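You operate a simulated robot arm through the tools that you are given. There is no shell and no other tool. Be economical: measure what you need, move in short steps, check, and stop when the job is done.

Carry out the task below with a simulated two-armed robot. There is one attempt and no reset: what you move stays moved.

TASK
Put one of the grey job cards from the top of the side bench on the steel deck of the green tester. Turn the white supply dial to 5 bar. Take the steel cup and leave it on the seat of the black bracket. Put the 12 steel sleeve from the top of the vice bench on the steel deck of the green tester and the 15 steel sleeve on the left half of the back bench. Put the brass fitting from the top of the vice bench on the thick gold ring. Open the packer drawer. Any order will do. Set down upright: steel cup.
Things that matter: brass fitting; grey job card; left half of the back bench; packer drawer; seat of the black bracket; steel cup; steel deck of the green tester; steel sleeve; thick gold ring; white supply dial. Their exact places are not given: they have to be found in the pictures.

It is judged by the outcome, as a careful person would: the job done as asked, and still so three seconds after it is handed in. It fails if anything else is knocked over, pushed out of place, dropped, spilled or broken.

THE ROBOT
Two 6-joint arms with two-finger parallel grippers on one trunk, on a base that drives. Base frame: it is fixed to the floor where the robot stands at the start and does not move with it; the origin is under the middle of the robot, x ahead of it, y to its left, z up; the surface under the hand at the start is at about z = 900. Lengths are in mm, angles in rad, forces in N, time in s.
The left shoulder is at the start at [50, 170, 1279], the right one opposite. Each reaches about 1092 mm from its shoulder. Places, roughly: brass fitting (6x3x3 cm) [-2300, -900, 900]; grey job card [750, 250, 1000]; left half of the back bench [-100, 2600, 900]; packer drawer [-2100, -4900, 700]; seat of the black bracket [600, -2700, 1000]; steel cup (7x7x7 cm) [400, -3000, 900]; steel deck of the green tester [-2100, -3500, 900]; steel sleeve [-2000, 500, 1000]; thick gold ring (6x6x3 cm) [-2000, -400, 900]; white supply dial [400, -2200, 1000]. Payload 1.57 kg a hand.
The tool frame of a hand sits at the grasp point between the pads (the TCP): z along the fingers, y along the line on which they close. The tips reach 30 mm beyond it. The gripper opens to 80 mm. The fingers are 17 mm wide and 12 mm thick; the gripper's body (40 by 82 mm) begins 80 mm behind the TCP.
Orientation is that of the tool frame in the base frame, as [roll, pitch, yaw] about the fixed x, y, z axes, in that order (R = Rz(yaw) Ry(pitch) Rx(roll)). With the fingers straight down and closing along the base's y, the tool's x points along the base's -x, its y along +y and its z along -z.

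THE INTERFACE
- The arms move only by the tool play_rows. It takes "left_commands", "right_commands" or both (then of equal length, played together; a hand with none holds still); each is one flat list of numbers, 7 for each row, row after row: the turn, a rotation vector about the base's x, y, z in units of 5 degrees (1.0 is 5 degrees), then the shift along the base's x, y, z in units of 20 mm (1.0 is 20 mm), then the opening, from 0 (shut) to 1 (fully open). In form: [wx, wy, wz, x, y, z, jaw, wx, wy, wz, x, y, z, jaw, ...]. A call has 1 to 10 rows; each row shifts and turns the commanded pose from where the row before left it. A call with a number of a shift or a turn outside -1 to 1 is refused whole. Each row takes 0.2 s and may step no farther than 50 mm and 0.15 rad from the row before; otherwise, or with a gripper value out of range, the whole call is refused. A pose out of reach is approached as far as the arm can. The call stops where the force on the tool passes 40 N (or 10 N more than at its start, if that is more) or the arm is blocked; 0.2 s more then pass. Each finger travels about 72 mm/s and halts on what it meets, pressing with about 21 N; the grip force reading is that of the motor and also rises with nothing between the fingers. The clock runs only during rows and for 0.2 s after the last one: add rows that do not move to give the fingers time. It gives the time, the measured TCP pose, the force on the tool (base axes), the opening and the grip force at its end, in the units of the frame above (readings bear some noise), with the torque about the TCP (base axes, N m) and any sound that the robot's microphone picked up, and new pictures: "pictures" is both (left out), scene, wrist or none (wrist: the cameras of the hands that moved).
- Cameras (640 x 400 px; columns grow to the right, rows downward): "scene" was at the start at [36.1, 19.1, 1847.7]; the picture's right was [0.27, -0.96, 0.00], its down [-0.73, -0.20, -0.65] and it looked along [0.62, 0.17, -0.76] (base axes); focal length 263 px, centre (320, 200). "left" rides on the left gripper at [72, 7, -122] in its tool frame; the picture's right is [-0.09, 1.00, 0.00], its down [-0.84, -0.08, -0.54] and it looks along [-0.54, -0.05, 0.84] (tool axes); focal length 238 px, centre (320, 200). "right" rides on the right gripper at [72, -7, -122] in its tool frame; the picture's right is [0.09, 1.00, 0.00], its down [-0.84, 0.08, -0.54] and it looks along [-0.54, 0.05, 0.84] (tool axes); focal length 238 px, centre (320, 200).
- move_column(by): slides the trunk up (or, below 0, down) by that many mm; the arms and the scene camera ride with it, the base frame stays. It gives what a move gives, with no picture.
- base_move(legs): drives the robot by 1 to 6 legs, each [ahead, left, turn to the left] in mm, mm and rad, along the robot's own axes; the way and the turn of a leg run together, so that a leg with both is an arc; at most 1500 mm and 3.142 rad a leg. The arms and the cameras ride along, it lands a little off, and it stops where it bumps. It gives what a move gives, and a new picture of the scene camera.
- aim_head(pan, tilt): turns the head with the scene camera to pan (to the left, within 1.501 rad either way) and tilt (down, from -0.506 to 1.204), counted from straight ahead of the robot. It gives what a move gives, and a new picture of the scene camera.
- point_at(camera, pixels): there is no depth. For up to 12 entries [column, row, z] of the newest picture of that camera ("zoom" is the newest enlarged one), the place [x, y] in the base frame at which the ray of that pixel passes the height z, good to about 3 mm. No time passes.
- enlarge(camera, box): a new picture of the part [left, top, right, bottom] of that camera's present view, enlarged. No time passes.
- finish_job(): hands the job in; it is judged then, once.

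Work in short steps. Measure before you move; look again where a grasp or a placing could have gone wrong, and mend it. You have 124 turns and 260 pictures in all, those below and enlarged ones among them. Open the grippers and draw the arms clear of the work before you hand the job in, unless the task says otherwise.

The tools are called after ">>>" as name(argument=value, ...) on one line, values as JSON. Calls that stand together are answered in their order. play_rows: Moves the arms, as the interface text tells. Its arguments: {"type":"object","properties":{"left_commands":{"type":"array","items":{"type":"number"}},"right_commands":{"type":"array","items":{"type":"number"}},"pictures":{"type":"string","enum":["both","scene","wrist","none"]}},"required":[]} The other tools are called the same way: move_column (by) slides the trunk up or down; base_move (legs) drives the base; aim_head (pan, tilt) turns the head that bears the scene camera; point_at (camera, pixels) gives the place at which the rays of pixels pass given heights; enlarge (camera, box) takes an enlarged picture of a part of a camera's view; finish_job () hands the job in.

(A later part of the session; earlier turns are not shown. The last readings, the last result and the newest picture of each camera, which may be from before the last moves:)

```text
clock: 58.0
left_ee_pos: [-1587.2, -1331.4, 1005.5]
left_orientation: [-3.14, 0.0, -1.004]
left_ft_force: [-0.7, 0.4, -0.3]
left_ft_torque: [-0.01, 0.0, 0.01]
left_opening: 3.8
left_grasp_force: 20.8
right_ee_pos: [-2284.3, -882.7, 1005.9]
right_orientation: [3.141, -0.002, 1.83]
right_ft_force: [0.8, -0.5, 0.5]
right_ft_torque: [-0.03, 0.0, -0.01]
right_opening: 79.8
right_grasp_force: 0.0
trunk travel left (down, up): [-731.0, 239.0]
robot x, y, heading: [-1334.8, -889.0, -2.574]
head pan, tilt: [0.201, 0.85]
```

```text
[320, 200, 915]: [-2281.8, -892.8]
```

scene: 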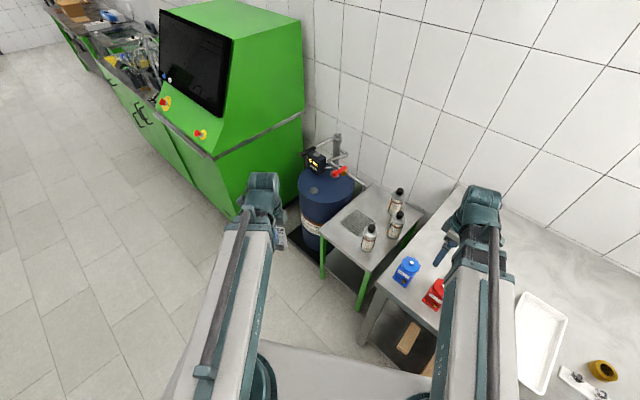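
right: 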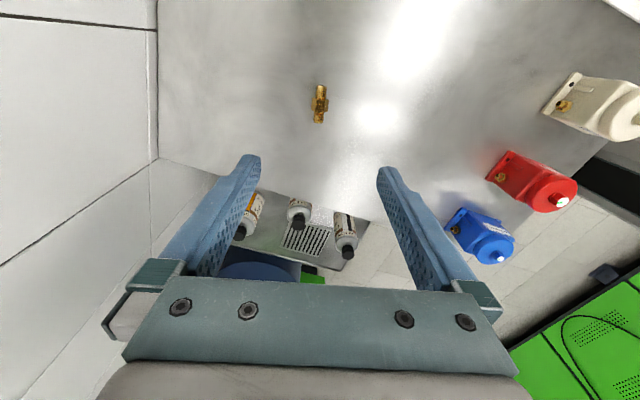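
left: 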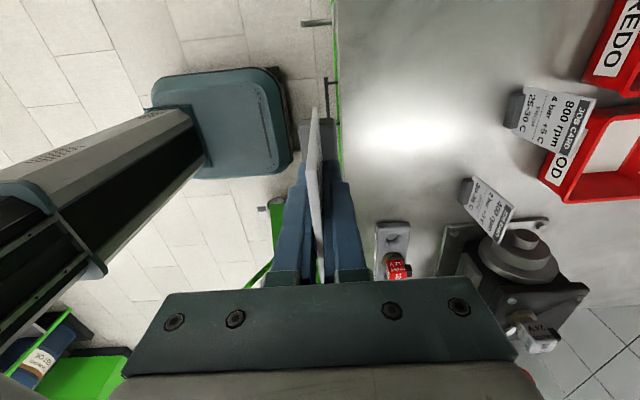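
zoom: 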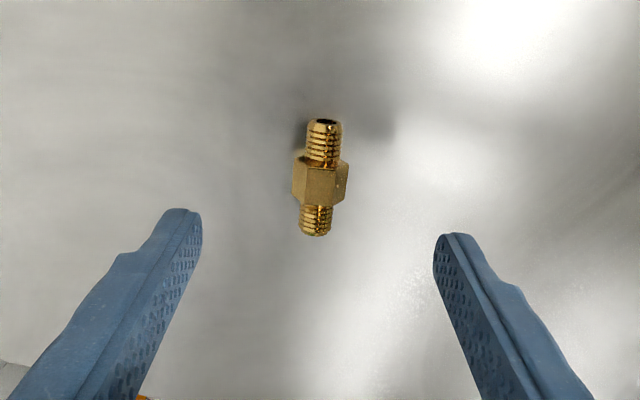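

Centred. Lower to z≈935 and close.

>>> move_column(by=-71)

>>> play_rows(right_commands=[0, 0, 0, 0, 0, 0, 0, 0, 0, 0, 0, 0, 0, 0, 0, 0, 0, 0, 0, 0, 0, 0, 0, 0, 0, 0, 0, 0, 0, 0, 0, 0, 0, 0, 0], pictures="wrist")

```text
clock: 59.1
left_ee_pos: [-1586.9, -1332.3, 934.5]
left_orientation: [-3.14, 0.0, -1.003]
left_ft_force: [0.3, -0.6, 0.4]
left_ft_torque: [0.01, 0.0, 0.0]
left_opening: 3.7
left_grasp_force: 21.0
right_ee_pos: [-2285.3, -883.5, 934.2]
right_orientation: [3.141, -0.001, 1.829]
right_ft_force: [-0.5, 0.4, 0.0]
right_ft_torque: [-0.01, -0.01, -0.01]
right_opening: 80.1
right_grasp_force: 0.0
trunk travel left (down, up): [-660.0, 310.0]
robot x, y, heading: [-1334.2, -890.6, -2.573]
head pan, tilt: [0.201, 0.85]
```

```text
clock: 60.3
left_ee_pos: [-1587.0, -1331.6, 935.4]
left_orientation: [-3.141, 0.0, -1.002]
left_ft_force: [0.1, 0.6, -0.8]
left_ft_torque: [0.01, 0.01, 0.04]
left_opening: 3.6
left_grasp_force: 21.7
right_ee_pos: [-2284.9, -883.7, 936.0]
right_orientation: [-3.141, -0.003, 1.827]
right_ft_force: [-0.1, -0.1, -0.9]
right_ft_torque: [-0.02, 0.03, 0.01]
right_opening: 24.6
right_grasp_force: 21.3
trunk travel left (down, up): [-660.0, 310.0]
robot x, y, heading: [-1335.5, -888.7, -2.576]
head pan, tilt: [0.201, 0.85]
```

right: 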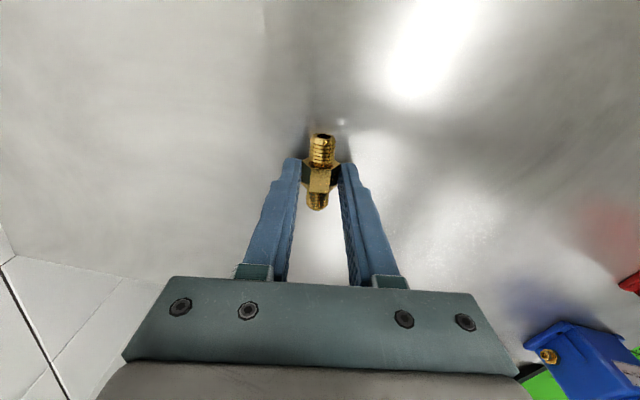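

Fitting is held (24.6 mm). I raise the trunk and move the hand towards the ring, turning it back 90° so its camera faces the robot, away from the vice.

>>> move_column(by=230)

>>> play_rows(right_commands=[0, 0, -1, 0.6, 0.95, 0, 0, 0, 0, -1, 0.6, 0.95, 0, 0, 0, 0, -1, 0.6, 0.95, 0, 0, 0, 0, -1, 0.6, 0.95, 0, 0, 0, 0, -1, 0.6, 0.95, 0, 0, 0, 0, -1, 0.6, 0.95, 0, 0, 0, 0, -1, 0.6, 0.95, 0, 0, 0, 0, -1, 0.6, 0.95, 0, 0, 0, 0, -1, 0.6, 0.95, 0, 0, 0, 0, -1, 0.6, 0.95, 0, 0], pictures="none")

>>> play_rows(right_commands=[0, 0, -1, 0.6, 0.95, 0, 0, 0, 0, -1, 0.6, 0.95, 0, 0, 0, 0, -1, 0.6, 0.95, 0, 0, 0, 0, -1, 0.6, 0.95, 0, 0, 0, 0, -1, 0.6, 0.95, 0, 0, 0, 0, -1, 0.6, 0.95, 0, 0, 0, 0, -1, 0.6, 0.95, 0, 0, 0, 0, -1, 0.6, 0.95, 0, 0, 0, 0, -1, 0.6, 0.95, 0, 0, 0, 0, -1, 0.6, 0.95, 0, 0], pictures="wrist")

>>> aim_head(pan=-0.55, tilt=0.85)

```text
clock: 62.7
left_ee_pos: [-1587.4, -1331.4, 1163.9]
left_orientation: [-3.14, 0.0, -1.003]
left_ft_force: [-0.2, 0.1, -0.2]
left_ft_torque: [0.0, 0.01, -0.03]
left_opening: 3.7
left_grasp_force: 20.9
right_ee_pos: [-2285.2, -882.8, 1164.9]
right_orientation: [-3.141, -0.002, 1.829]
right_ft_force: [0.4, 0.0, -0.8]
right_ft_torque: [0.02, -0.03, 0.01]
right_opening: 24.5
right_grasp_force: 21.4
trunk travel left (down, up): [-890.0, 80.0]
robot x, y, heading: [-1338.2, -884.1, -2.575]
head pan, tilt: [0.201, 0.85]
```

```text
clock: 64.9
left_ee_pos: [-1587.1, -1330.8, 1165.9]
left_orientation: [-3.14, 0.0, -1.002]
left_ft_force: [0.8, -0.1, -1.2]
left_ft_torque: [-0.03, -0.01, -0.03]
left_opening: 3.6
left_grasp_force: 21.1
right_ee_pos: [-2165.6, -692.4, 1164.6]
right_orientation: [3.141, -0.001, 0.953]
right_ft_force: [0.0, 0.0, -1.5]
right_ft_torque: [0.02, 0.01, -0.03]
right_opening: 24.6
right_grasp_force: 21.1
trunk travel left (down, up): [-890.0, 80.0]
robot x, y, heading: [-1331.9, -888.0, -2.577]
head pan, tilt: [0.201, 0.85]
```

```text
clock: 67.1
left_ee_pos: [-1587.4, -1331.0, 1165.0]
left_orientation: [-3.14, -0.002, -1.004]
left_ft_force: [0.3, 0.1, -1.0]
left_ft_torque: [0.03, 0.0, 0.0]
left_opening: 3.5
left_grasp_force: 20.7
right_ee_pos: [-2045.0, -502.8, 1164.6]
right_orientation: [3.141, 0.0, 0.081]
right_ft_force: [-0.4, 0.3, -1.3]
right_ft_torque: [-0.03, 0.02, 0.03]
right_opening: 24.6
right_grasp_force: 21.0
trunk travel left (down, up): [-890.0, 80.0]
robot x, y, heading: [-1332.2, -889.8, -2.57]
head pan, tilt: [0.201, 0.85]
```

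right: 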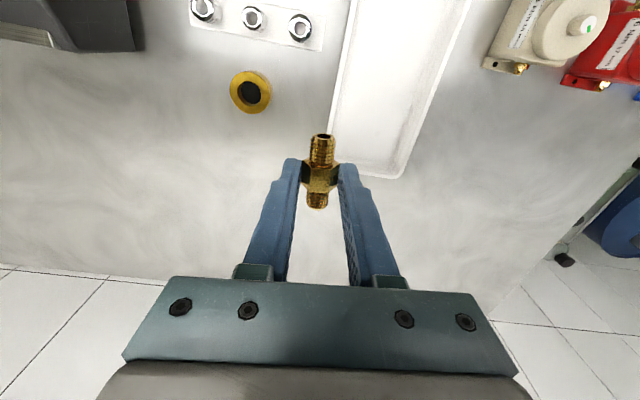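

```text
clock: 68.2
left_ee_pos: [-1587.9, -1331.7, 1165.1]
left_orientation: [-3.14, -0.001, -1.005]
left_ft_force: [0.2, -0.4, -0.8]
left_ft_torque: [0.04, 0.01, 0.04]
left_opening: 3.6
left_grasp_force: 21.2
right_ee_pos: [-2044.6, -504.0, 1165.4]
right_orientation: [3.141, -0.001, 0.081]
right_ft_force: [-0.7, 0.7, -0.4]
right_ft_torque: [-0.03, 0.04, -0.01]
right_opening: 24.6
right_grasp_force: 21.3
trunk travel left (down, up): [-890.0, 80.0]
robot x, y, heading: [-1335.3, -886.1, -2.573]
head pan, tilt: [-0.55, 0.85]
```

scene: 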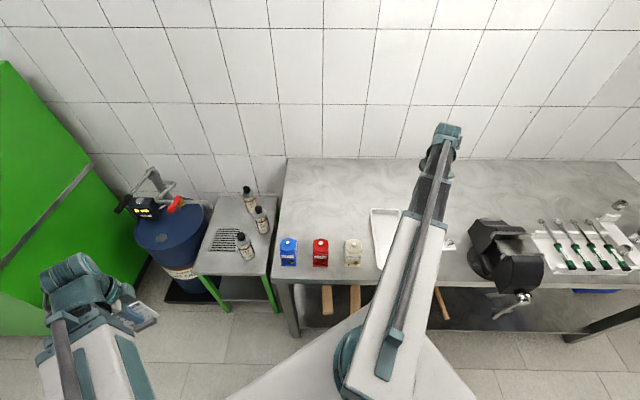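

>>> point_at(camera="right", pixels=[[250, 91, 930], [250, 91, 920], [230, 91, 925], [272, 91, 925], [250, 70, 925], [250, 114, 925], [142, 50, 930], [142, 50, 1060]])

>>> enlarge(camera="right", box=[180, 0, 360, 140])

```text
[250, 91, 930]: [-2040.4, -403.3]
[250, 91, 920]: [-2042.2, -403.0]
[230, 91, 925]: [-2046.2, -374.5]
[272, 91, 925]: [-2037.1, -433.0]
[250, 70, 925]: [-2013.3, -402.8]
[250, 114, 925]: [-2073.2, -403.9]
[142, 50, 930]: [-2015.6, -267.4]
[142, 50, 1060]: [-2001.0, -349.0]
```

```text
2.86 times, centred on (270, 70) of right
```

zoom: 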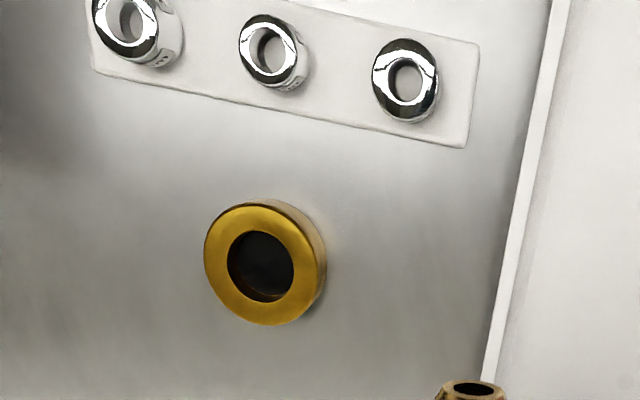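

Ring centre is (-2041,-403), hole ≈31 mm. The vice is close on the right, so I check its nearest edge and height.

>>> enlarge(camera="scene", box=[400, 190, 560, 300])

>>> enlarge(camera="right", box=[0, 0, 200, 125])

```text
3.64 times, centred on (480, 245) of scene
```

zoom: 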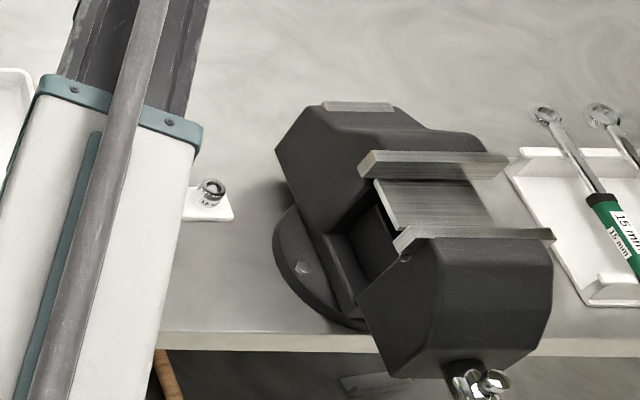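

```text
3.20 times, centred on (100, 62) of right
```

zoom: 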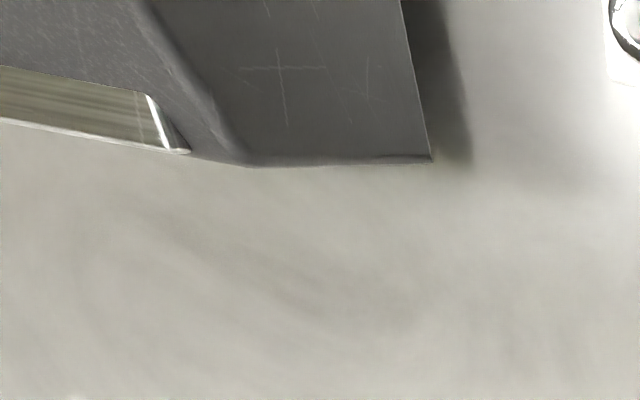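

>>> point_at(camera="right", pixels=[[135, 50, 960], [135, 50, 1000], [135, 50, 1040], [135, 50, 1060]])

>>> point_at(camera="scene", pixels=[[468, 231, 960], [468, 231, 1000], [468, 231, 1040], [475, 219, 1000], [475, 219, 1060]])

```text
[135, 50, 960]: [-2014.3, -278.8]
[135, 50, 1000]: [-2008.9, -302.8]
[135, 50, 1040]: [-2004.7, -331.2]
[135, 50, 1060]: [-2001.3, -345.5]
```

```text
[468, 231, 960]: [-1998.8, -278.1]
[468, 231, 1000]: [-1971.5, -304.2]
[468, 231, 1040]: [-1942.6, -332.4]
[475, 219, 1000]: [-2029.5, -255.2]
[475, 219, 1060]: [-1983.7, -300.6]
```

Vice edge at y≈-290, leaving ~60 mm clearance. I move the hand over the ring centre.

>>> play_rows(right_commands=[0, 0, 0, 0.04, 1, 0, 0, 0, 0, 0, 0.04, 1, 0, 0, 0, 0, 0, 0.04, 1, 0, 0, 0, 0, 0, 0.04, 1, 0, 0, 0, 0, 0, 0.04, 1, 0, 0, 0, 0, 0, 0, 0, 0, 0], pictures="none")

>>> move_column(by=-130)

>>> enlarge(camera="right", box=[160, 50, 480, 250])

```text
clock: 69.6
left_ee_pos: [-1586.5, -1332.5, 1164.3]
left_orientation: [-3.14, -0.001, -1.004]
left_ft_force: [0.6, 0.1, -0.8]
left_ft_torque: [-0.03, 0.0, 0.05]
left_opening: 3.8
left_grasp_force: 20.6
right_ee_pos: [-2039.1, -403.1, 1164.5]
right_orientation: [3.141, -0.003, 0.083]
right_ft_force: [-0.1, -0.1, -0.3]
right_ft_torque: [-0.02, 0.01, 0.05]
right_opening: 24.5
right_grasp_force: 21.0
trunk travel left (down, up): [-890.0, 80.0]
robot x, y, heading: [-1331.8, -885.9, -2.575]
head pan, tilt: [-0.55, 0.85]
```

```text
clock: 71.2
left_ee_pos: [-1586.5, -1331.5, 1034.3]
left_orientation: [-3.139, -0.001, -1.004]
left_ft_force: [-0.2, 0.1, 0.2]
left_ft_torque: [0.01, 0.01, 0.0]
left_opening: 3.7
left_grasp_force: 21.0
right_ee_pos: [-2040.1, -403.1, 1035.5]
right_orientation: [-3.141, -0.001, 0.081]
right_ft_force: [-0.6, 0.2, -2.1]
right_ft_torque: [-0.05, -0.01, 0.02]
right_opening: 24.6
right_grasp_force: 20.9
trunk travel left (down, up): [-760.0, 210.0]
robot x, y, heading: [-1332.7, -887.8, -2.574]
head pan, tilt: [-0.55, 0.85]
```

```text
2.00 times, centred on (320, 150) of right
```

zoom: 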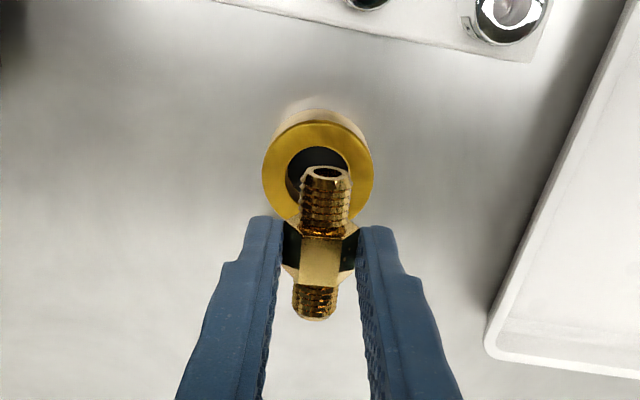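

>>> point_at(camera="zoom", pixels=[[318, 179, 930], [318, 179, 925], [325, 172, 1010], [314, 312, 1010], [318, 260, 1010]])

>>> move_column(by=-60)

>>> enlarge(camera="right", box=[220, 80, 420, 205])

```text
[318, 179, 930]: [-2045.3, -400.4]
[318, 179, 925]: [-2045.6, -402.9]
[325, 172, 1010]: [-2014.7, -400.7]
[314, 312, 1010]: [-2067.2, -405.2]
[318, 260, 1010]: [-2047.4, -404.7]
```

```text
clock: 72.2
left_ee_pos: [-1586.9, -1332.3, 975.4]
left_orientation: [-3.141, 0.0, -1.003]
left_ft_force: [0.8, 0.9, -1.7]
left_ft_torque: [0.04, 0.02, 0.01]
left_opening: 3.7
left_grasp_force: 21.2
right_ee_pos: [-2040.7, -405.0, 974.8]
right_orientation: [3.14, -0.003, 0.084]
right_ft_force: [0.1, 0.3, 0.2]
right_ft_torque: [-0.02, -0.03, -0.01]
right_opening: 24.4
right_grasp_force: 21.0
trunk travel left (down, up): [-700.0, 270.0]
robot x, y, heading: [-1336.2, -889.7, -2.575]
head pan, tilt: [-0.55, 0.85]
```

```text
3.20 times, centred on (320, 142) of right
```

zoom: 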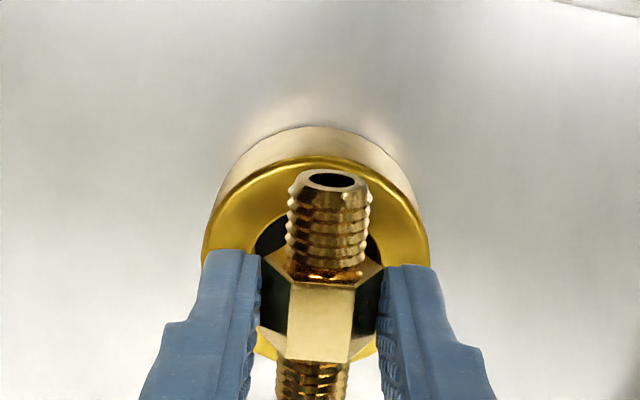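

The fitting is right above the ring. I lower the last ~10 mm in steps watching the force.

>>> move_column(by=-9)

>>> move_column(by=-3)

>>> enlarge(camera="right", box=[220, 80, 420, 205])

```text
clock: 72.7
left_ee_pos: [-1585.7, -1330.3, 966.2]
left_orientation: [-3.139, 0.001, -1.003]
left_ft_force: [-0.3, 0.3, -0.4]
left_ft_torque: [0.0, 0.03, -0.02]
left_opening: 3.4
left_grasp_force: 21.1
right_ee_pos: [-2039.0, -403.9, 966.4]
right_orientation: [-3.141, -0.001, 0.083]
right_ft_force: [0.3, 0.3, -0.5]
right_ft_torque: [0.01, -0.02, 0.02]
right_opening: 24.5
right_grasp_force: 20.8
trunk travel left (down, up): [-691.0, 279.0]
robot x, y, heading: [-1332.8, -885.2, -2.575]
head pan, tilt: [-0.55, 0.85]
```

```text
clock: 73.3
left_ee_pos: [-1587.5, -1331.3, 962.3]
left_orientation: [-3.14, 0.001, -1.004]
left_ft_force: [-0.3, 0.4, -0.4]
left_ft_torque: [-0.02, -0.04, 0.03]
left_opening: 3.7
left_grasp_force: 20.8
right_ee_pos: [-2040.3, -404.6, 962.5]
right_orientation: [3.141, -0.004, 0.082]
right_ft_force: [0.3, -0.2, 0.0]
right_ft_torque: [0.0, -0.03, 0.02]
right_opening: 24.5
right_grasp_force: 21.1
trunk travel left (down, up): [-688.0, 282.0]
robot x, y, heading: [-1336.3, -887.6, -2.57]
head pan, tilt: [-0.55, 0.85]
```

```text
3.20 times, centred on (320, 142) of right
```

zoom: 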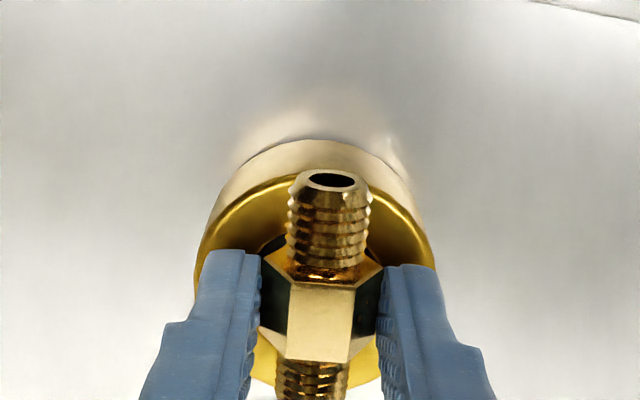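

>>> move_column(by=-2)

>>> move_column(by=-2)

>>> enlarge(camera="right", box=[220, 80, 420, 205])

```text
clock: 73.8
left_ee_pos: [-1586.4, -1331.7, 960.7]
left_orientation: [-3.139, 0.001, -1.002]
left_ft_force: [0.1, 1.4, -0.9]
left_ft_torque: [-0.02, 0.02, -0.01]
left_opening: 3.6
left_grasp_force: 21.1
right_ee_pos: [-2039.5, -405.3, 961.9]
right_orientation: [-3.139, -0.003, 0.083]
right_ft_force: [-3.5, 2.8, 14.6]
right_ft_torque: [0.09, 0.09, 0.0]
right_opening: 24.6
right_grasp_force: 20.7
trunk travel left (down, up): [-686.0, 284.0]
robot x, y, heading: [-1335.6, -882.6, -2.575]
head pan, tilt: [-0.55, 0.85]
```

```text
clock: 74.3
left_ee_pos: [-1588.0, -1331.7, 959.9]
left_orientation: [-3.139, 0.002, -1.002]
left_ft_force: [0.8, 0.0, -0.3]
left_ft_torque: [0.0, 0.0, 0.0]
left_opening: 3.6
left_grasp_force: 20.8
right_ee_pos: [-2039.2, -404.8, 959.7]
right_orientation: [-3.141, -0.002, 0.082]
right_ft_force: [-1.5, 2.3, 13.4]
right_ft_torque: [0.05, 0.01, 0.0]
right_opening: 24.6
right_grasp_force: 21.1
trunk travel left (down, up): [-684.0, 286.0]
robot x, y, heading: [-1334.6, -886.9, -2.577]
head pan, tilt: [-0.55, 0.85]
```

```text
3.20 times, centred on (320, 142) of right
```

zoom: 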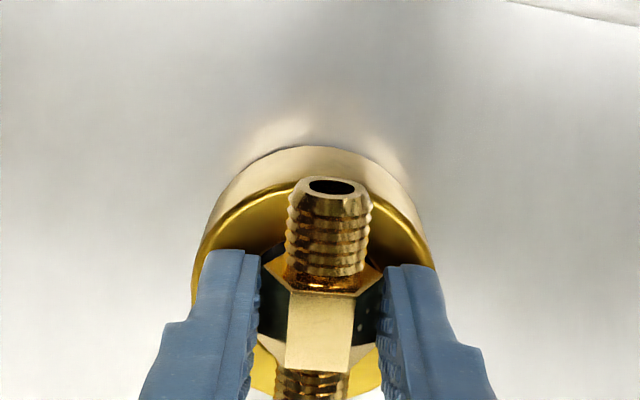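

Contact (≈14 N). I open the right hand gently and see whether the fitting rests.

>>> play_rows(right_commands=[0, 0, 0, 0, 0, 0, 0.35, 0, 0, 0, 0, 0, 0, 0.5, 0, 0, 0, 0, 0, 0, 0.6, 0, 0, 0, 0, 0, 0, 0.6], pictures="none")

>>> move_column(by=90)

>>> enlarge(camera="right", box=[220, 80, 420, 205])

```text
clock: 75.3
left_ee_pos: [-1589.1, -1330.5, 957.9]
left_orientation: [-3.14, 0.001, -1.004]
left_ft_force: [-0.5, -0.2, -0.5]
left_ft_torque: [0.0, -0.03, 0.01]
left_opening: 3.6
left_grasp_force: 21.0
right_ee_pos: [-2040.3, -404.2, 957.9]
right_orientation: [3.141, -0.001, 0.082]
right_ft_force: [0.0, 0.1, 0.8]
right_ft_torque: [0.02, 0.01, 0.01]
right_opening: 48.0
right_grasp_force: 0.0
trunk travel left (down, up): [-684.0, 286.0]
robot x, y, heading: [-1335.9, -887.4, -2.576]
head pan, tilt: [-0.55, 0.85]
```

```text
clock: 76.5
left_ee_pos: [-1588.1, -1331.6, 1049.9]
left_orientation: [-3.139, 0.0, -1.004]
left_ft_force: [0.0, -0.1, 0.2]
left_ft_torque: [-0.02, -0.01, 0.02]
left_opening: 3.7
left_grasp_force: 21.0
right_ee_pos: [-2040.3, -404.1, 1049.7]
right_orientation: [3.141, -0.001, 0.081]
right_ft_force: [0.1, -0.2, -0.4]
right_ft_torque: [-0.02, 0.0, 0.02]
right_opening: 47.9
right_grasp_force: 0.1
trunk travel left (down, up): [-774.0, 196.0]
robot x, y, heading: [-1335.3, -885.1, -2.577]
head pan, tilt: [-0.55, 0.85]
```

```text
3.20 times, centred on (320, 142) of right
```

zoom: 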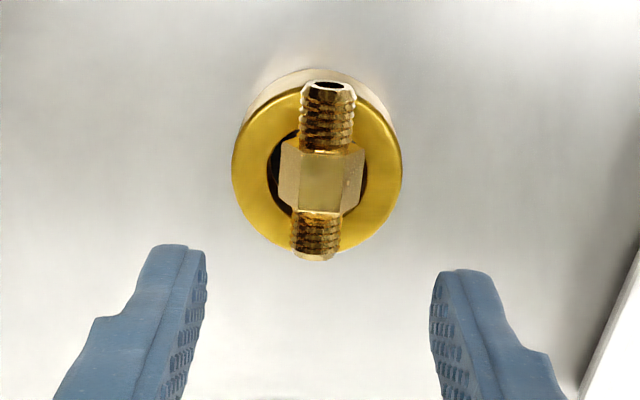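

The fitting rests across the ring. Next the sleeves: raise, retract the right hand, square up to the bench and drive to y≈200.

>>> move_column(by=115)

>>> play_rows(right_commands=[0, 0, 0, 0.8, -0.9, 0, 1, 0, 0, 0, 0.8, -0.9, 0, 1, 0, 0, 0, 0.8, -0.9, 0, 1, 0, 0, 0, 0.8, -0.9, 0, 1, 0, 0, 0, 0.8, -0.9, 0, 1, 0, 0, 0, 0.8, -0.9, 0, 1, 0, 0, 0, 0.8, -0.9, 0, 1, 0, 0, 0, 0.8, -0.9, 0, 1, 0, 0, 0, 0.8, -0.9, 0, 1, 0, 0, 0, 0.8, -0.9, 0, 1], pictures="none")

>>> base_move(legs=[[-150, 0, 0], [0, 0, -0.567], [20, -1010, 0]])

>>> aim_head(pan=-0.1, tilt=0.8)

```text
clock: 78.0
left_ee_pos: [-1586.7, -1331.0, 1163.0]
left_orientation: [-3.14, -0.002, -1.003]
left_ft_force: [0.5, 1.0, 0.1]
left_ft_torque: [-0.01, 0.03, -0.01]
left_opening: 3.4
left_grasp_force: 21.3
right_ee_pos: [-2039.8, -403.5, 1163.2]
right_orientation: [3.141, -0.003, 0.083]
right_ft_force: [-0.1, -0.1, -0.1]
right_ft_torque: [-0.02, 0.0, 0.03]
right_opening: 48.1
right_grasp_force: 0.0
trunk travel left (down, up): [-889.0, 81.0]
robot x, y, heading: [-1332.2, -886.8, -2.575]
head pan, tilt: [-0.55, 0.85]
```

```text
clock: 80.2
left_ee_pos: [-1587.9, -1332.2, 1163.6]
left_orientation: [-3.14, 0.001, -1.002]
left_ft_force: [-0.2, -0.2, -0.2]
left_ft_torque: [-0.01, 0.01, 0.0]
left_opening: 3.3
left_grasp_force: 20.5
right_ee_pos: [-1880.0, -585.7, 1163.8]
right_orientation: [3.141, 0.0, 0.082]
right_ft_force: [-0.1, -0.2, 0.8]
right_ft_torque: [-0.03, 0.02, -0.02]
right_opening: 79.5
right_grasp_force: 0.1
trunk travel left (down, up): [-889.0, 81.0]
robot x, y, heading: [-1337.4, -887.9, -2.578]
head pan, tilt: [-0.55, 0.85]
```

```text
clock: 88.0
left_ee_pos: [-1672.4, -29.4, 1164.5]
left_orientation: [-3.14, 0.0, -1.594]
left_ft_force: [-0.4, 0.6, 0.1]
left_ft_torque: [0.01, 0.0, -0.01]
left_opening: 3.8
left_grasp_force: 21.4
right_ee_pos: [-1501.5, 754.4, 1163.6]
right_orientation: [3.141, -0.004, -0.507]
right_ft_force: [0.3, -0.9, -0.6]
right_ft_torque: [0.02, 0.01, 0.02]
right_opening: 80.0
right_grasp_force: 0.0
trunk travel left (down, up): [-889.0, 81.0]
robot x, y, heading: [-1214.2, 199.6, 3.118]
head pan, tilt: [-0.55, 0.85]
```

scene: 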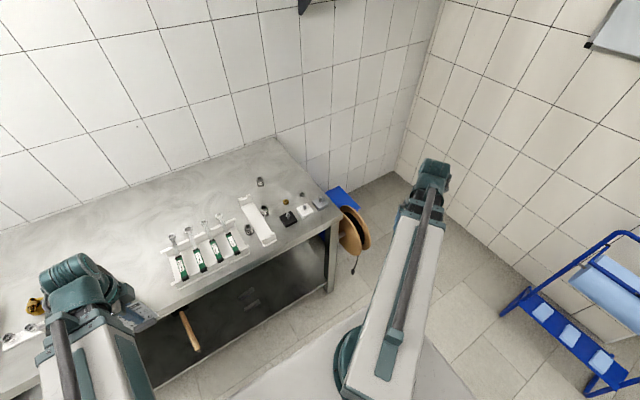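

```text
clock: 88.9
left_ee_pos: [-1672.7, -28.7, 1164.6]
left_orientation: [-3.139, 0.001, -1.593]
left_ft_force: [-0.2, 0.6, -0.3]
left_ft_torque: [-0.02, 0.02, -0.02]
left_opening: 3.8
left_grasp_force: 20.9
right_ee_pos: [-1501.6, 754.5, 1163.1]
right_orientation: [3.141, -0.002, -0.508]
right_ft_force: [-0.4, 0.3, -0.1]
right_ft_torque: [0.0, 0.03, 0.0]
right_opening: 79.9
right_grasp_force: 0.0
trunk travel left (down, up): [-889.0, 81.0]
robot x, y, heading: [-1218.5, 201.6, 3.122]
head pan, tilt: [-0.099, 0.799]
```

scene: 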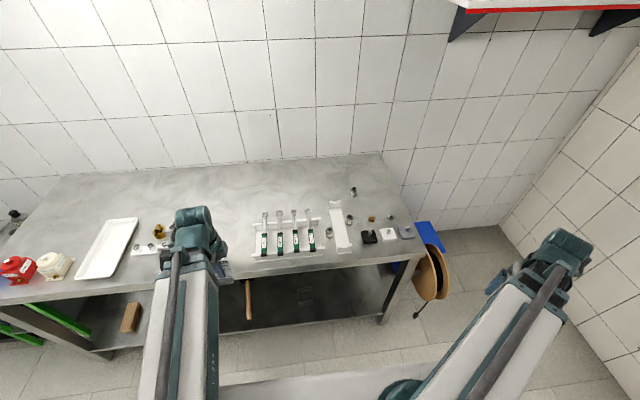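

>>> enlarge(camera="scene", box=[310, 175, 420, 260])

>>> point_at(camera="scene", pixels=[[329, 234, 900], [329, 231, 945], [350, 221, 900], [353, 193, 900], [330, 268, 900], [200, 285, 900]])

```text
4.71 times, centred on (365, 218) of scene
```

zoom: 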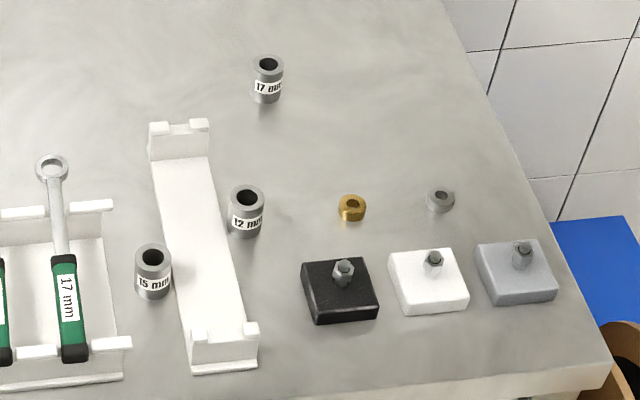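

```text
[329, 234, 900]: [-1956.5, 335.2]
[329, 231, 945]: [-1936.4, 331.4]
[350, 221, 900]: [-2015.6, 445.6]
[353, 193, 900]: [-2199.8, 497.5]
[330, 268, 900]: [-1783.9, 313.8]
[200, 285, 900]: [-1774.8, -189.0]
```

15 sleeve stands at ≈(-1940,333) beside the white cradle. I bring the right hand above it, turned to close along x.

>>> play_rows(right_commands=[0, 0, -1, -1, -0.95, 0, 1, 0, 0, -1, -1, -0.95, 0, 1, 0, 0, -1, -1, -0.95, 0, 1, 0, 0, -1, -1, -0.95, 0, 1, 0, 0, -1, -1, -0.95, 0, 1, 0, 0, -1, -1, -0.95, 0, 1, 0, 0, -1, -1, -0.95, 0, 1, 0, 0, -1, -1, -0.95, 0, 1, 0, 0, -1, -1, -0.95, 0, 1, 0, 0, -1, -1, -0.95, 0, 1], pictures="none")

>>> play_rows(right_commands=[0, 0, -1, -1, -0.95, 0, 1, 0, 0, -1, -1, -0.95, 0, 1, 0, 0, 0, -1, -0.95, 0, 1, 0, 0, 0, -1, -0.95, 0, 1, 0, 0, 0, -1, -0.95, 0, 1, 0, 0, 0, -1, -0.95, 0, 1, 0, 0, 0, -1, -0.95, 0, 1, 0, 0, 0, -1, -0.95, 0, 1, 0, 0, 0, -1, -0.95, 0, 1, 0, 0, 0, -1, -0.95, 0, 1], pictures="none")

>>> play_rows(right_commands=[0, 0, 0, -1, -0.95, 0, 1, 0, 0, 0, -0.9, -0.95, 0, 1, 0, 0, 0, 0, 0, 0, 1], pictures="both")

```text
clock: 91.1
left_ee_pos: [-1673.2, -29.5, 1163.9]
left_orientation: [-3.14, 0.0, -1.593]
left_ft_force: [0.5, -0.4, -0.6]
left_ft_torque: [0.0, -0.04, 0.01]
left_opening: 3.4
left_grasp_force: 21.2
right_ee_pos: [-1701.7, 563.7, 1164.1]
right_orientation: [-3.141, -0.001, -1.382]
right_ft_force: [0.8, 0.0, 0.3]
right_ft_torque: [0.0, -0.03, 0.0]
right_opening: 79.9
right_grasp_force: 0.1
trunk travel left (down, up): [-889.0, 81.0]
robot x, y, heading: [-1211.6, 201.5, 3.116]
head pan, tilt: [-0.099, 0.799]
```

```text
clock: 93.3
left_ee_pos: [-1673.7, -28.5, 1163.5]
left_orientation: [-3.14, 0.001, -1.593]
left_ft_force: [-0.8, 0.8, -0.8]
left_ft_torque: [0.02, -0.01, 0.01]
left_opening: 3.8
left_grasp_force: 21.0
right_ee_pos: [-1903.3, 375.1, 1163.5]
right_orientation: [-3.141, -0.001, -1.555]
right_ft_force: [-0.7, 0.3, 0.7]
right_ft_torque: [0.01, -0.01, 0.02]
right_opening: 79.9
right_grasp_force: 0.1
trunk travel left (down, up): [-889.0, 81.0]
robot x, y, heading: [-1214.5, 196.0, 3.123]
head pan, tilt: [-0.099, 0.799]
```

```text
clock: 94.1
left_ee_pos: [-1673.5, -28.8, 1163.8]
left_orientation: [-3.14, 0.0, -1.593]
left_ft_force: [-0.4, 0.2, -0.6]
left_ft_torque: [0.04, -0.02, 0.02]
left_opening: 3.6
left_grasp_force: 20.9
right_ee_pos: [-1938.8, 336.7, 1163.6]
right_orientation: [3.14, -0.002, -1.555]
right_ft_force: [0.2, 0.0, 0.4]
right_ft_torque: [-0.02, -0.01, 0.01]
right_opening: 80.1
right_grasp_force: 0.0
trunk travel left (down, up): [-889.0, 81.0]
robot x, y, heading: [-1212.4, 199.6, 3.125]
head pan, tilt: [-0.099, 0.799]
```

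scene: 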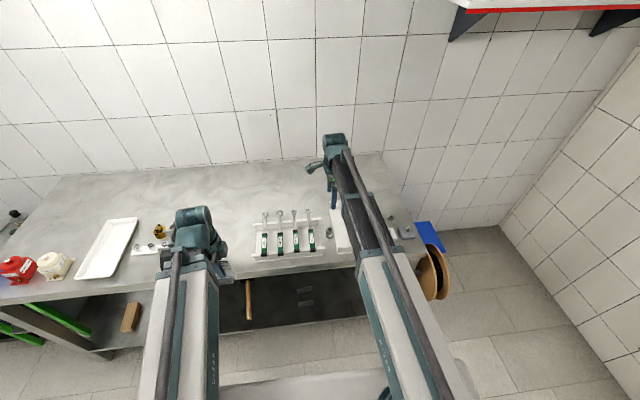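
right: 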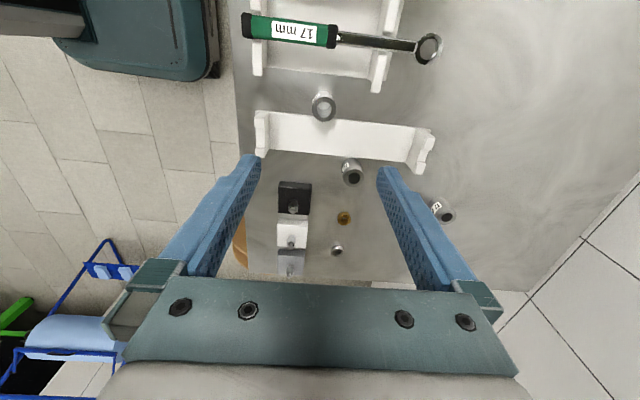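

>>> point_at(camera="right", pixels=[[323, 107, 945], [323, 93, 900], [323, 107, 950]])

>>> enlarge(camera="right", box=[240, 60, 440, 185])

```text
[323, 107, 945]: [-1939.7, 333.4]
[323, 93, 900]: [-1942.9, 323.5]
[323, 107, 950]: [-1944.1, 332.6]
```

```text
3.20 times, centred on (340, 122) of right
```

zoom: 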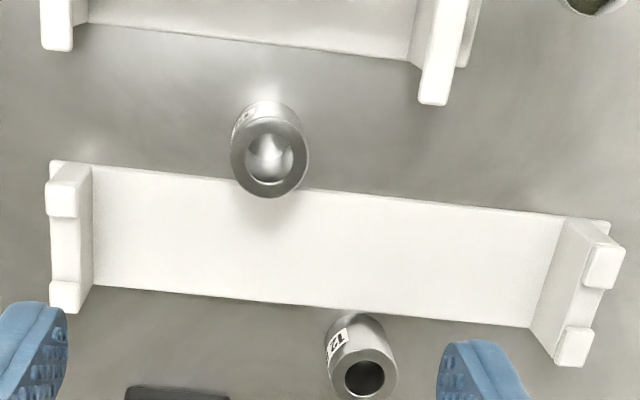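

I centre on (-1941,332) and lower to TCP z≈940.

>>> play_rows(right_commands=[0, 0, 0, -0.1, -0.2, 0, 1, 0, 0, 0, 0, 0, 0, 1], pictures="none")

>>> move_column(by=-150)

>>> enlarge(camera="right", box=[160, 50, 480, 250])

```text
clock: 94.7
left_ee_pos: [-1673.8, -28.3, 1164.1]
left_orientation: [-3.14, 0.0, -1.593]
left_ft_force: [-0.5, -0.1, -0.6]
left_ft_torque: [-0.02, 0.01, 0.0]
left_opening: 3.5
left_grasp_force: 21.0
right_ee_pos: [-1941.2, 333.2, 1162.8]
right_orientation: [-3.14, -0.001, -1.555]
right_ft_force: [-0.3, -0.1, -0.4]
right_ft_torque: [-0.02, 0.0, -0.02]
right_opening: 80.0
right_grasp_force: 0.1
trunk travel left (down, up): [-889.0, 81.0]
robot x, y, heading: [-1217.2, 197.2, 3.12]
head pan, tilt: [-0.099, 0.799]
```

```text
clock: 96.4
left_ee_pos: [-1673.1, -28.2, 1013.1]
left_orientation: [-3.14, 0.0, -1.594]
left_ft_force: [0.5, 0.3, -0.2]
left_ft_torque: [0.02, 0.0, 0.0]
left_opening: 3.6
left_grasp_force: 20.6
right_ee_pos: [-1941.5, 333.4, 1013.3]
right_orientation: [-3.141, -0.003, -1.556]
right_ft_force: [-0.3, -0.4, 0.2]
right_ft_torque: [0.01, -0.01, -0.02]
right_opening: 80.1
right_grasp_force: 0.1
trunk travel left (down, up): [-739.0, 231.0]
robot x, y, heading: [-1215.4, 204.7, 3.121]
head pan, tilt: [-0.099, 0.799]
```

```text
2.00 times, centred on (320, 150) of right
```

zoom: 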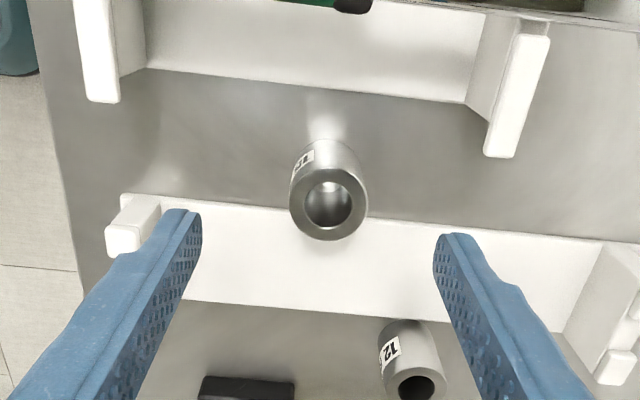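

>>> point_at(camera="zoom", pixels=[[120, 210, 950], [107, 240, 950], [160, 200, 910], [330, 208, 910], [600, 240, 910], [328, 203, 948], [500, 155, 950]])

```text
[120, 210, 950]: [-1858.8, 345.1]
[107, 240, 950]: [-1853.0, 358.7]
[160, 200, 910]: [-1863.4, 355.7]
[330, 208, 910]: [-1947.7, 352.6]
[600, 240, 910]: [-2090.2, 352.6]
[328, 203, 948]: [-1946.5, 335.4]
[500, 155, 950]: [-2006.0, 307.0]
```

Gaps on both sides are ≥10 mm. I shift 4 mm, lower to 940 and close.

>>> play_rows(right_commands=[0, 0, 0, -0.2, 0, 0, 1, 0, 0, 0, 0, 0, 0, 1], pictures="none")

>>> move_column(by=-73)

>>> play_rows(right_commands=[0, 0, 0, 0, 0, 0, 0, 0, 0, 0, 0, 0, 0, 0, 0, 0, 0, 0, 0, 0, 0, 0, 0, 0, 0, 0, 0, 0], pictures="wrist")

```text
clock: 97.0
left_ee_pos: [-1673.3, -28.4, 1012.7]
left_orientation: [-3.14, 0.001, -1.594]
left_ft_force: [0.2, -0.1, -0.1]
left_ft_torque: [0.01, -0.02, -0.03]
left_opening: 3.7
left_grasp_force: 21.9
right_ee_pos: [-1946.0, 332.3, 1014.0]
right_orientation: [-3.141, -0.003, -1.554]
right_ft_force: [0.0, 0.2, -0.1]
right_ft_torque: [0.03, 0.01, 0.0]
right_opening: 80.1
right_grasp_force: 0.1
trunk travel left (down, up): [-739.0, 231.0]
robot x, y, heading: [-1212.3, 199.6, 3.122]
head pan, tilt: [-0.099, 0.799]
```

```text
clock: 98.1
left_ee_pos: [-1673.6, -29.1, 940.6]
left_orientation: [-3.14, 0.001, -1.593]
left_ft_force: [-0.4, 0.4, -1.2]
left_ft_torque: [0.01, 0.02, -0.01]
left_opening: 3.6
left_grasp_force: 20.8
right_ee_pos: [-1945.7, 334.8, 940.4]
right_orientation: [3.141, -0.001, -1.555]
right_ft_force: [0.9, -0.3, -0.3]
right_ft_torque: [0.0, 0.04, -0.01]
right_opening: 79.9
right_grasp_force: 0.1
trunk travel left (down, up): [-666.0, 304.0]
robot x, y, heading: [-1215.0, 200.6, 3.116]
head pan, tilt: [-0.099, 0.799]
```

```text
clock: 99.1
left_ee_pos: [-1673.6, -27.8, 940.8]
left_orientation: [-3.14, 0.001, -1.595]
left_ft_force: [0.8, 0.2, -0.2]
left_ft_torque: [-0.04, 0.03, -0.01]
left_opening: 3.6
left_grasp_force: 21.2
right_ee_pos: [-1946.1, 333.7, 940.9]
right_orientation: [-3.141, -0.002, -1.556]
right_ft_force: [0.8, -0.8, -0.3]
right_ft_torque: [-0.04, -0.05, 0.06]
right_opening: 32.9
right_grasp_force: 21.1
trunk travel left (down, up): [-666.0, 304.0]
robot x, y, heading: [-1219.2, 203.9, 3.12]
head pan, tilt: [-0.099, 0.799]
```

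right: 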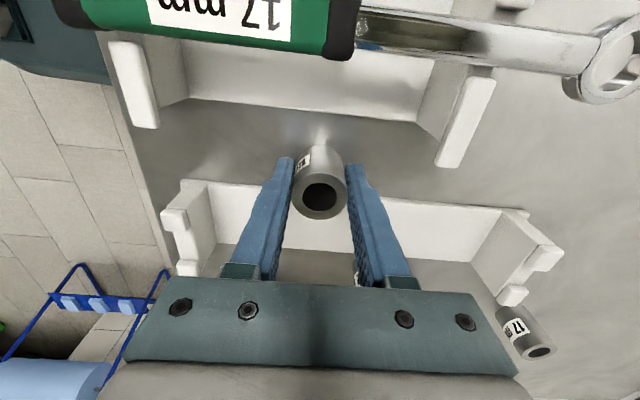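

Sleeve 15 held (33 mm). Lift, retract, back away from the bench and turn toward +y to look for the back bench.

>>> move_column(by=225)

>>> play_rows(right_commands=[0, 0, 0, 1, 0, 0, 0, 0, 0, 0, 1, 0, 0, 0, 0, 0, 0, 1, 0, 0, 0, 0, 0, 0, 1, 0, 0, 0, 0, 0, 0, 1, 0, 0, 0, 0, 0, 0, 1, 0, 0, 0, 0, 0, 0, 1, 0, 0, 0, 0, 0, 0, 1, 0, 0, 0, 0, 0, 0, 1, 0, 0, 0, 0, 0, 0, 1, 0, 0, 0], pictures="none")

>>> base_move(legs=[[-700, 0, 0], [0, 0, -1.55]])

>>> aim_head(pan=0, tilt=0.4)

```text
clock: 101.5
left_ee_pos: [-1674.1, -28.1, 1166.4]
left_orientation: [-3.14, 0.001, -1.594]
left_ft_force: [-0.5, -0.1, -0.9]
left_ft_torque: [-0.04, -0.02, -0.01]
left_opening: 3.5
left_grasp_force: 20.9
right_ee_pos: [-1946.0, 333.9, 1164.8]
right_orientation: [3.141, -0.002, -1.555]
right_ft_force: [-0.6, -0.6, -1.3]
right_ft_torque: [-0.02, 0.01, 0.03]
right_opening: 33.0
right_grasp_force: 20.9
trunk travel left (down, up): [-891.0, 79.0]
robot x, y, heading: [-1214.8, 204.2, 3.116]
head pan, tilt: [-0.099, 0.799]
```

```text
clock: 103.7
left_ee_pos: [-1672.8, -28.9, 1166.8]
left_orientation: [-3.14, 0.0, -1.593]
left_ft_force: [0.7, 0.6, -0.2]
left_ft_torque: [0.0, 0.0, 0.0]
left_opening: 3.6
left_grasp_force: 21.1
right_ee_pos: [-1745.1, 333.5, 1165.6]
right_orientation: [-3.141, -0.002, -1.554]
right_ft_force: [0.3, 0.5, -1.4]
right_ft_torque: [-0.05, 0.01, 0.01]
right_opening: 33.1
right_grasp_force: 20.6
trunk travel left (down, up): [-891.0, 79.0]
robot x, y, heading: [-1216.9, 201.3, 3.117]
head pan, tilt: [-0.099, 0.799]
```

```text
clock: 111.3
left_ee_pos: [-755.3, 637.1, 1165.7]
left_orientation: [-3.139, 0.0, 3.133]
left_ft_force: [-0.6, -0.2, -0.7]
left_ft_torque: [0.02, -0.05, -0.01]
left_opening: 4.0
left_grasp_force: 21.5
right_ee_pos: [-393.7, 713.5, 1164.8]
right_orientation: [3.14, -0.001, -3.112]
right_ft_force: [0.1, 0.3, -2.5]
right_ft_torque: [-0.02, 0.01, -0.01]
right_opening: 32.9
right_grasp_force: 21.0
trunk travel left (down, up): [-891.0, 79.0]
robot x, y, heading: [-519.7, 180.8, 1.563]
head pan, tilt: [-0.099, 0.799]
```

scene: 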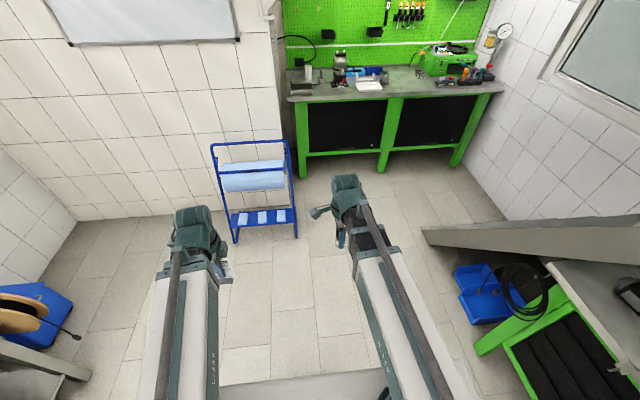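

```text
clock: 112.2
left_ee_pos: [-755.1, 636.9, 1166.4]
left_orientation: [-3.141, 0.0, 3.133]
left_ft_force: [0.3, -0.6, -0.4]
left_ft_torque: [0.03, 0.04, 0.0]
left_opening: 3.5
left_grasp_force: 21.2
right_ee_pos: [-395.5, 713.5, 1165.9]
right_orientation: [3.14, -0.002, -3.112]
right_ft_force: [-0.4, -0.1, -2.1]
right_ft_torque: [0.01, 0.01, 0.0]
right_opening: 32.9
right_grasp_force: 20.7
trunk travel left (down, up): [-891.0, 79.0]
robot x, y, heading: [-525.0, 183.4, 1.562]
head pan, tilt: [0.0, 0.4]
```

scene: 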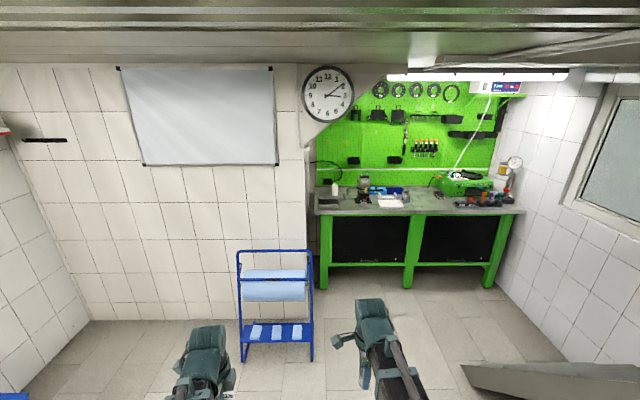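

The back bench is ahead-right. I enlarge it and measure edges.

>>> enlarge(camera="scene", box=[300, 160, 540, 300])

>>> point_at(camera="scene", pixels=[[315, 214, 900], [523, 212, 900], [316, 190, 900], [420, 213, 900], [345, 205, 900], [390, 200, 900], [240, 355, 10], [312, 360, 10], [465, 375, 0]])

```text
2.67 times, centred on (420, 230) of scene
```

zoom: 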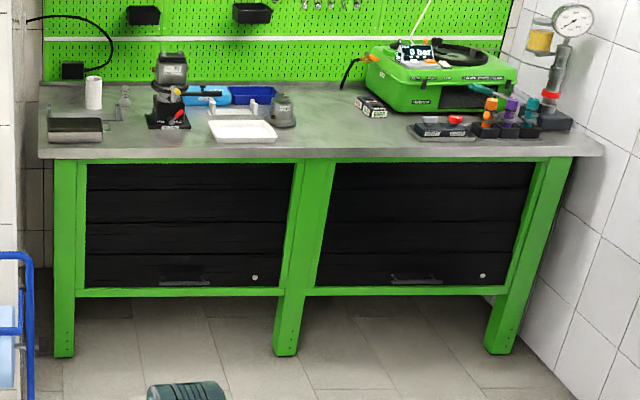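

```text
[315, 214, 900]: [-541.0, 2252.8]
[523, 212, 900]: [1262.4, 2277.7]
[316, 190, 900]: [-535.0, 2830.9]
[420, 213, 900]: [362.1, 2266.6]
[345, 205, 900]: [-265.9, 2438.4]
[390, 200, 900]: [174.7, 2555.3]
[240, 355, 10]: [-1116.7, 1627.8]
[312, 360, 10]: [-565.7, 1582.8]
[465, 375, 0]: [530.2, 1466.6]
```

The left half spans x≈-540…360; free spot near (-230,2350). I drive to (-150,1690), keeping clear of the blue stand.

>>> base_move(legs=[[800, -375, 0], [700, 0, 0]])

>>> aim_head(pan=0, tilt=0.8)

```text
clock: 120.3
left_ee_pos: [-357.2, 2132.0, 1165.4]
left_orientation: [-3.14, 0.001, 3.133]
left_ft_force: [-0.1, 0.1, 0.1]
left_ft_torque: [-0.01, 0.05, -0.01]
left_opening: 3.4
left_grasp_force: 20.8
right_ee_pos: [3.0, 2208.8, 1165.8]
right_orientation: [-3.141, -0.001, -3.11]
right_ft_force: [0.2, 0.4, -2.4]
right_ft_torque: [0.02, -0.01, -0.01]
right_opening: 32.8
right_grasp_force: 20.8
trunk travel left (down, up): [-891.0, 79.0]
robot x, y, heading: [-122.5, 1676.0, 1.56]
head pan, tilt: [0.0, 0.4]
```

scene: 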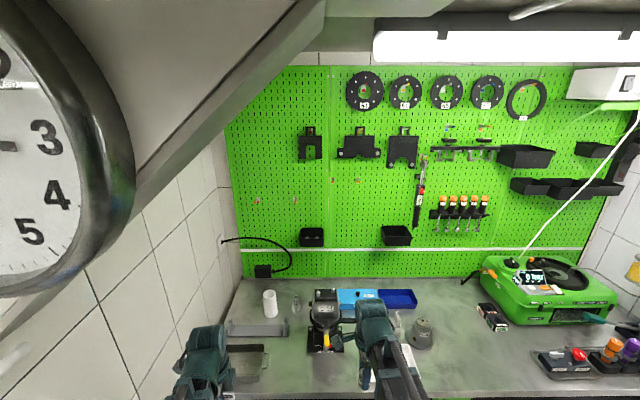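

```text
clock: 121.2
left_ee_pos: [-356.6, 2131.0, 1166.3]
left_orientation: [-3.139, 0.0, 3.134]
left_ft_force: [-0.7, 0.0, -0.9]
left_ft_torque: [0.0, 0.0, 0.01]
left_opening: 3.4
left_grasp_force: 21.3
right_ee_pos: [3.9, 2207.8, 1166.1]
right_orientation: [3.141, -0.002, -3.112]
right_ft_force: [0.9, -0.5, -2.0]
right_ft_torque: [0.04, 0.04, -0.01]
right_opening: 33.1
right_grasp_force: 21.1
trunk travel left (down, up): [-891.0, 79.0]
robot x, y, heading: [-123.7, 1676.0, 1.563]
head pan, tilt: [0.0, 0.799]
```

scene: 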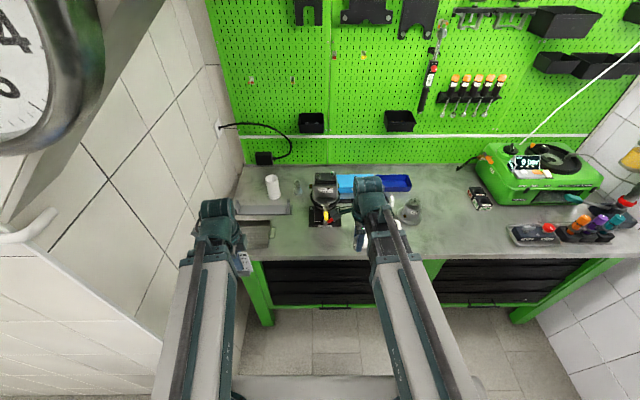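

>>> point_at(camera="scene", pixels=[[285, 235, 900], [430, 220, 900], [430, 258, 900], [250, 258, 900], [270, 235, 900], [308, 228, 900], [640, 258, 900]])

>>> enlarge(camera="scene", box=[230, 160, 450, 280])

>>> enlarge(camera="left", box=[0, 0, 640, 400])

```text
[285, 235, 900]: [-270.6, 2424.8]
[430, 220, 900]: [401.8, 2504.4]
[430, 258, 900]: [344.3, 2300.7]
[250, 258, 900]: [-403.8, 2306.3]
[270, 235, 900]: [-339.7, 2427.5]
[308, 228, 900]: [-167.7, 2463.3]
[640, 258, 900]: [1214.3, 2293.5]
```

```text
2.91 times, centred on (340, 220) of scene
```

zoom: 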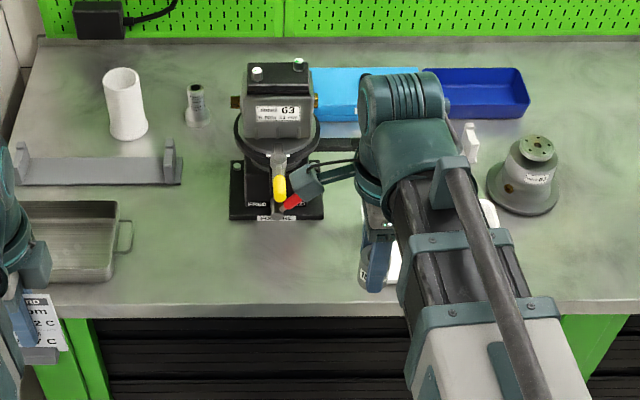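

```text
1.00 times, centred on (320, 200) of left (not enlarged: the box is as wide or as high as the picture)
```

zoom: 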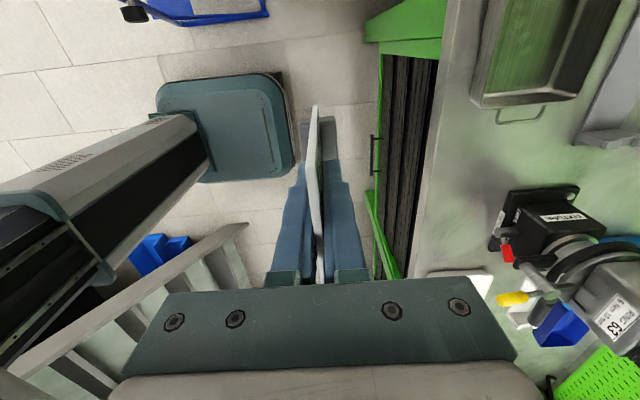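

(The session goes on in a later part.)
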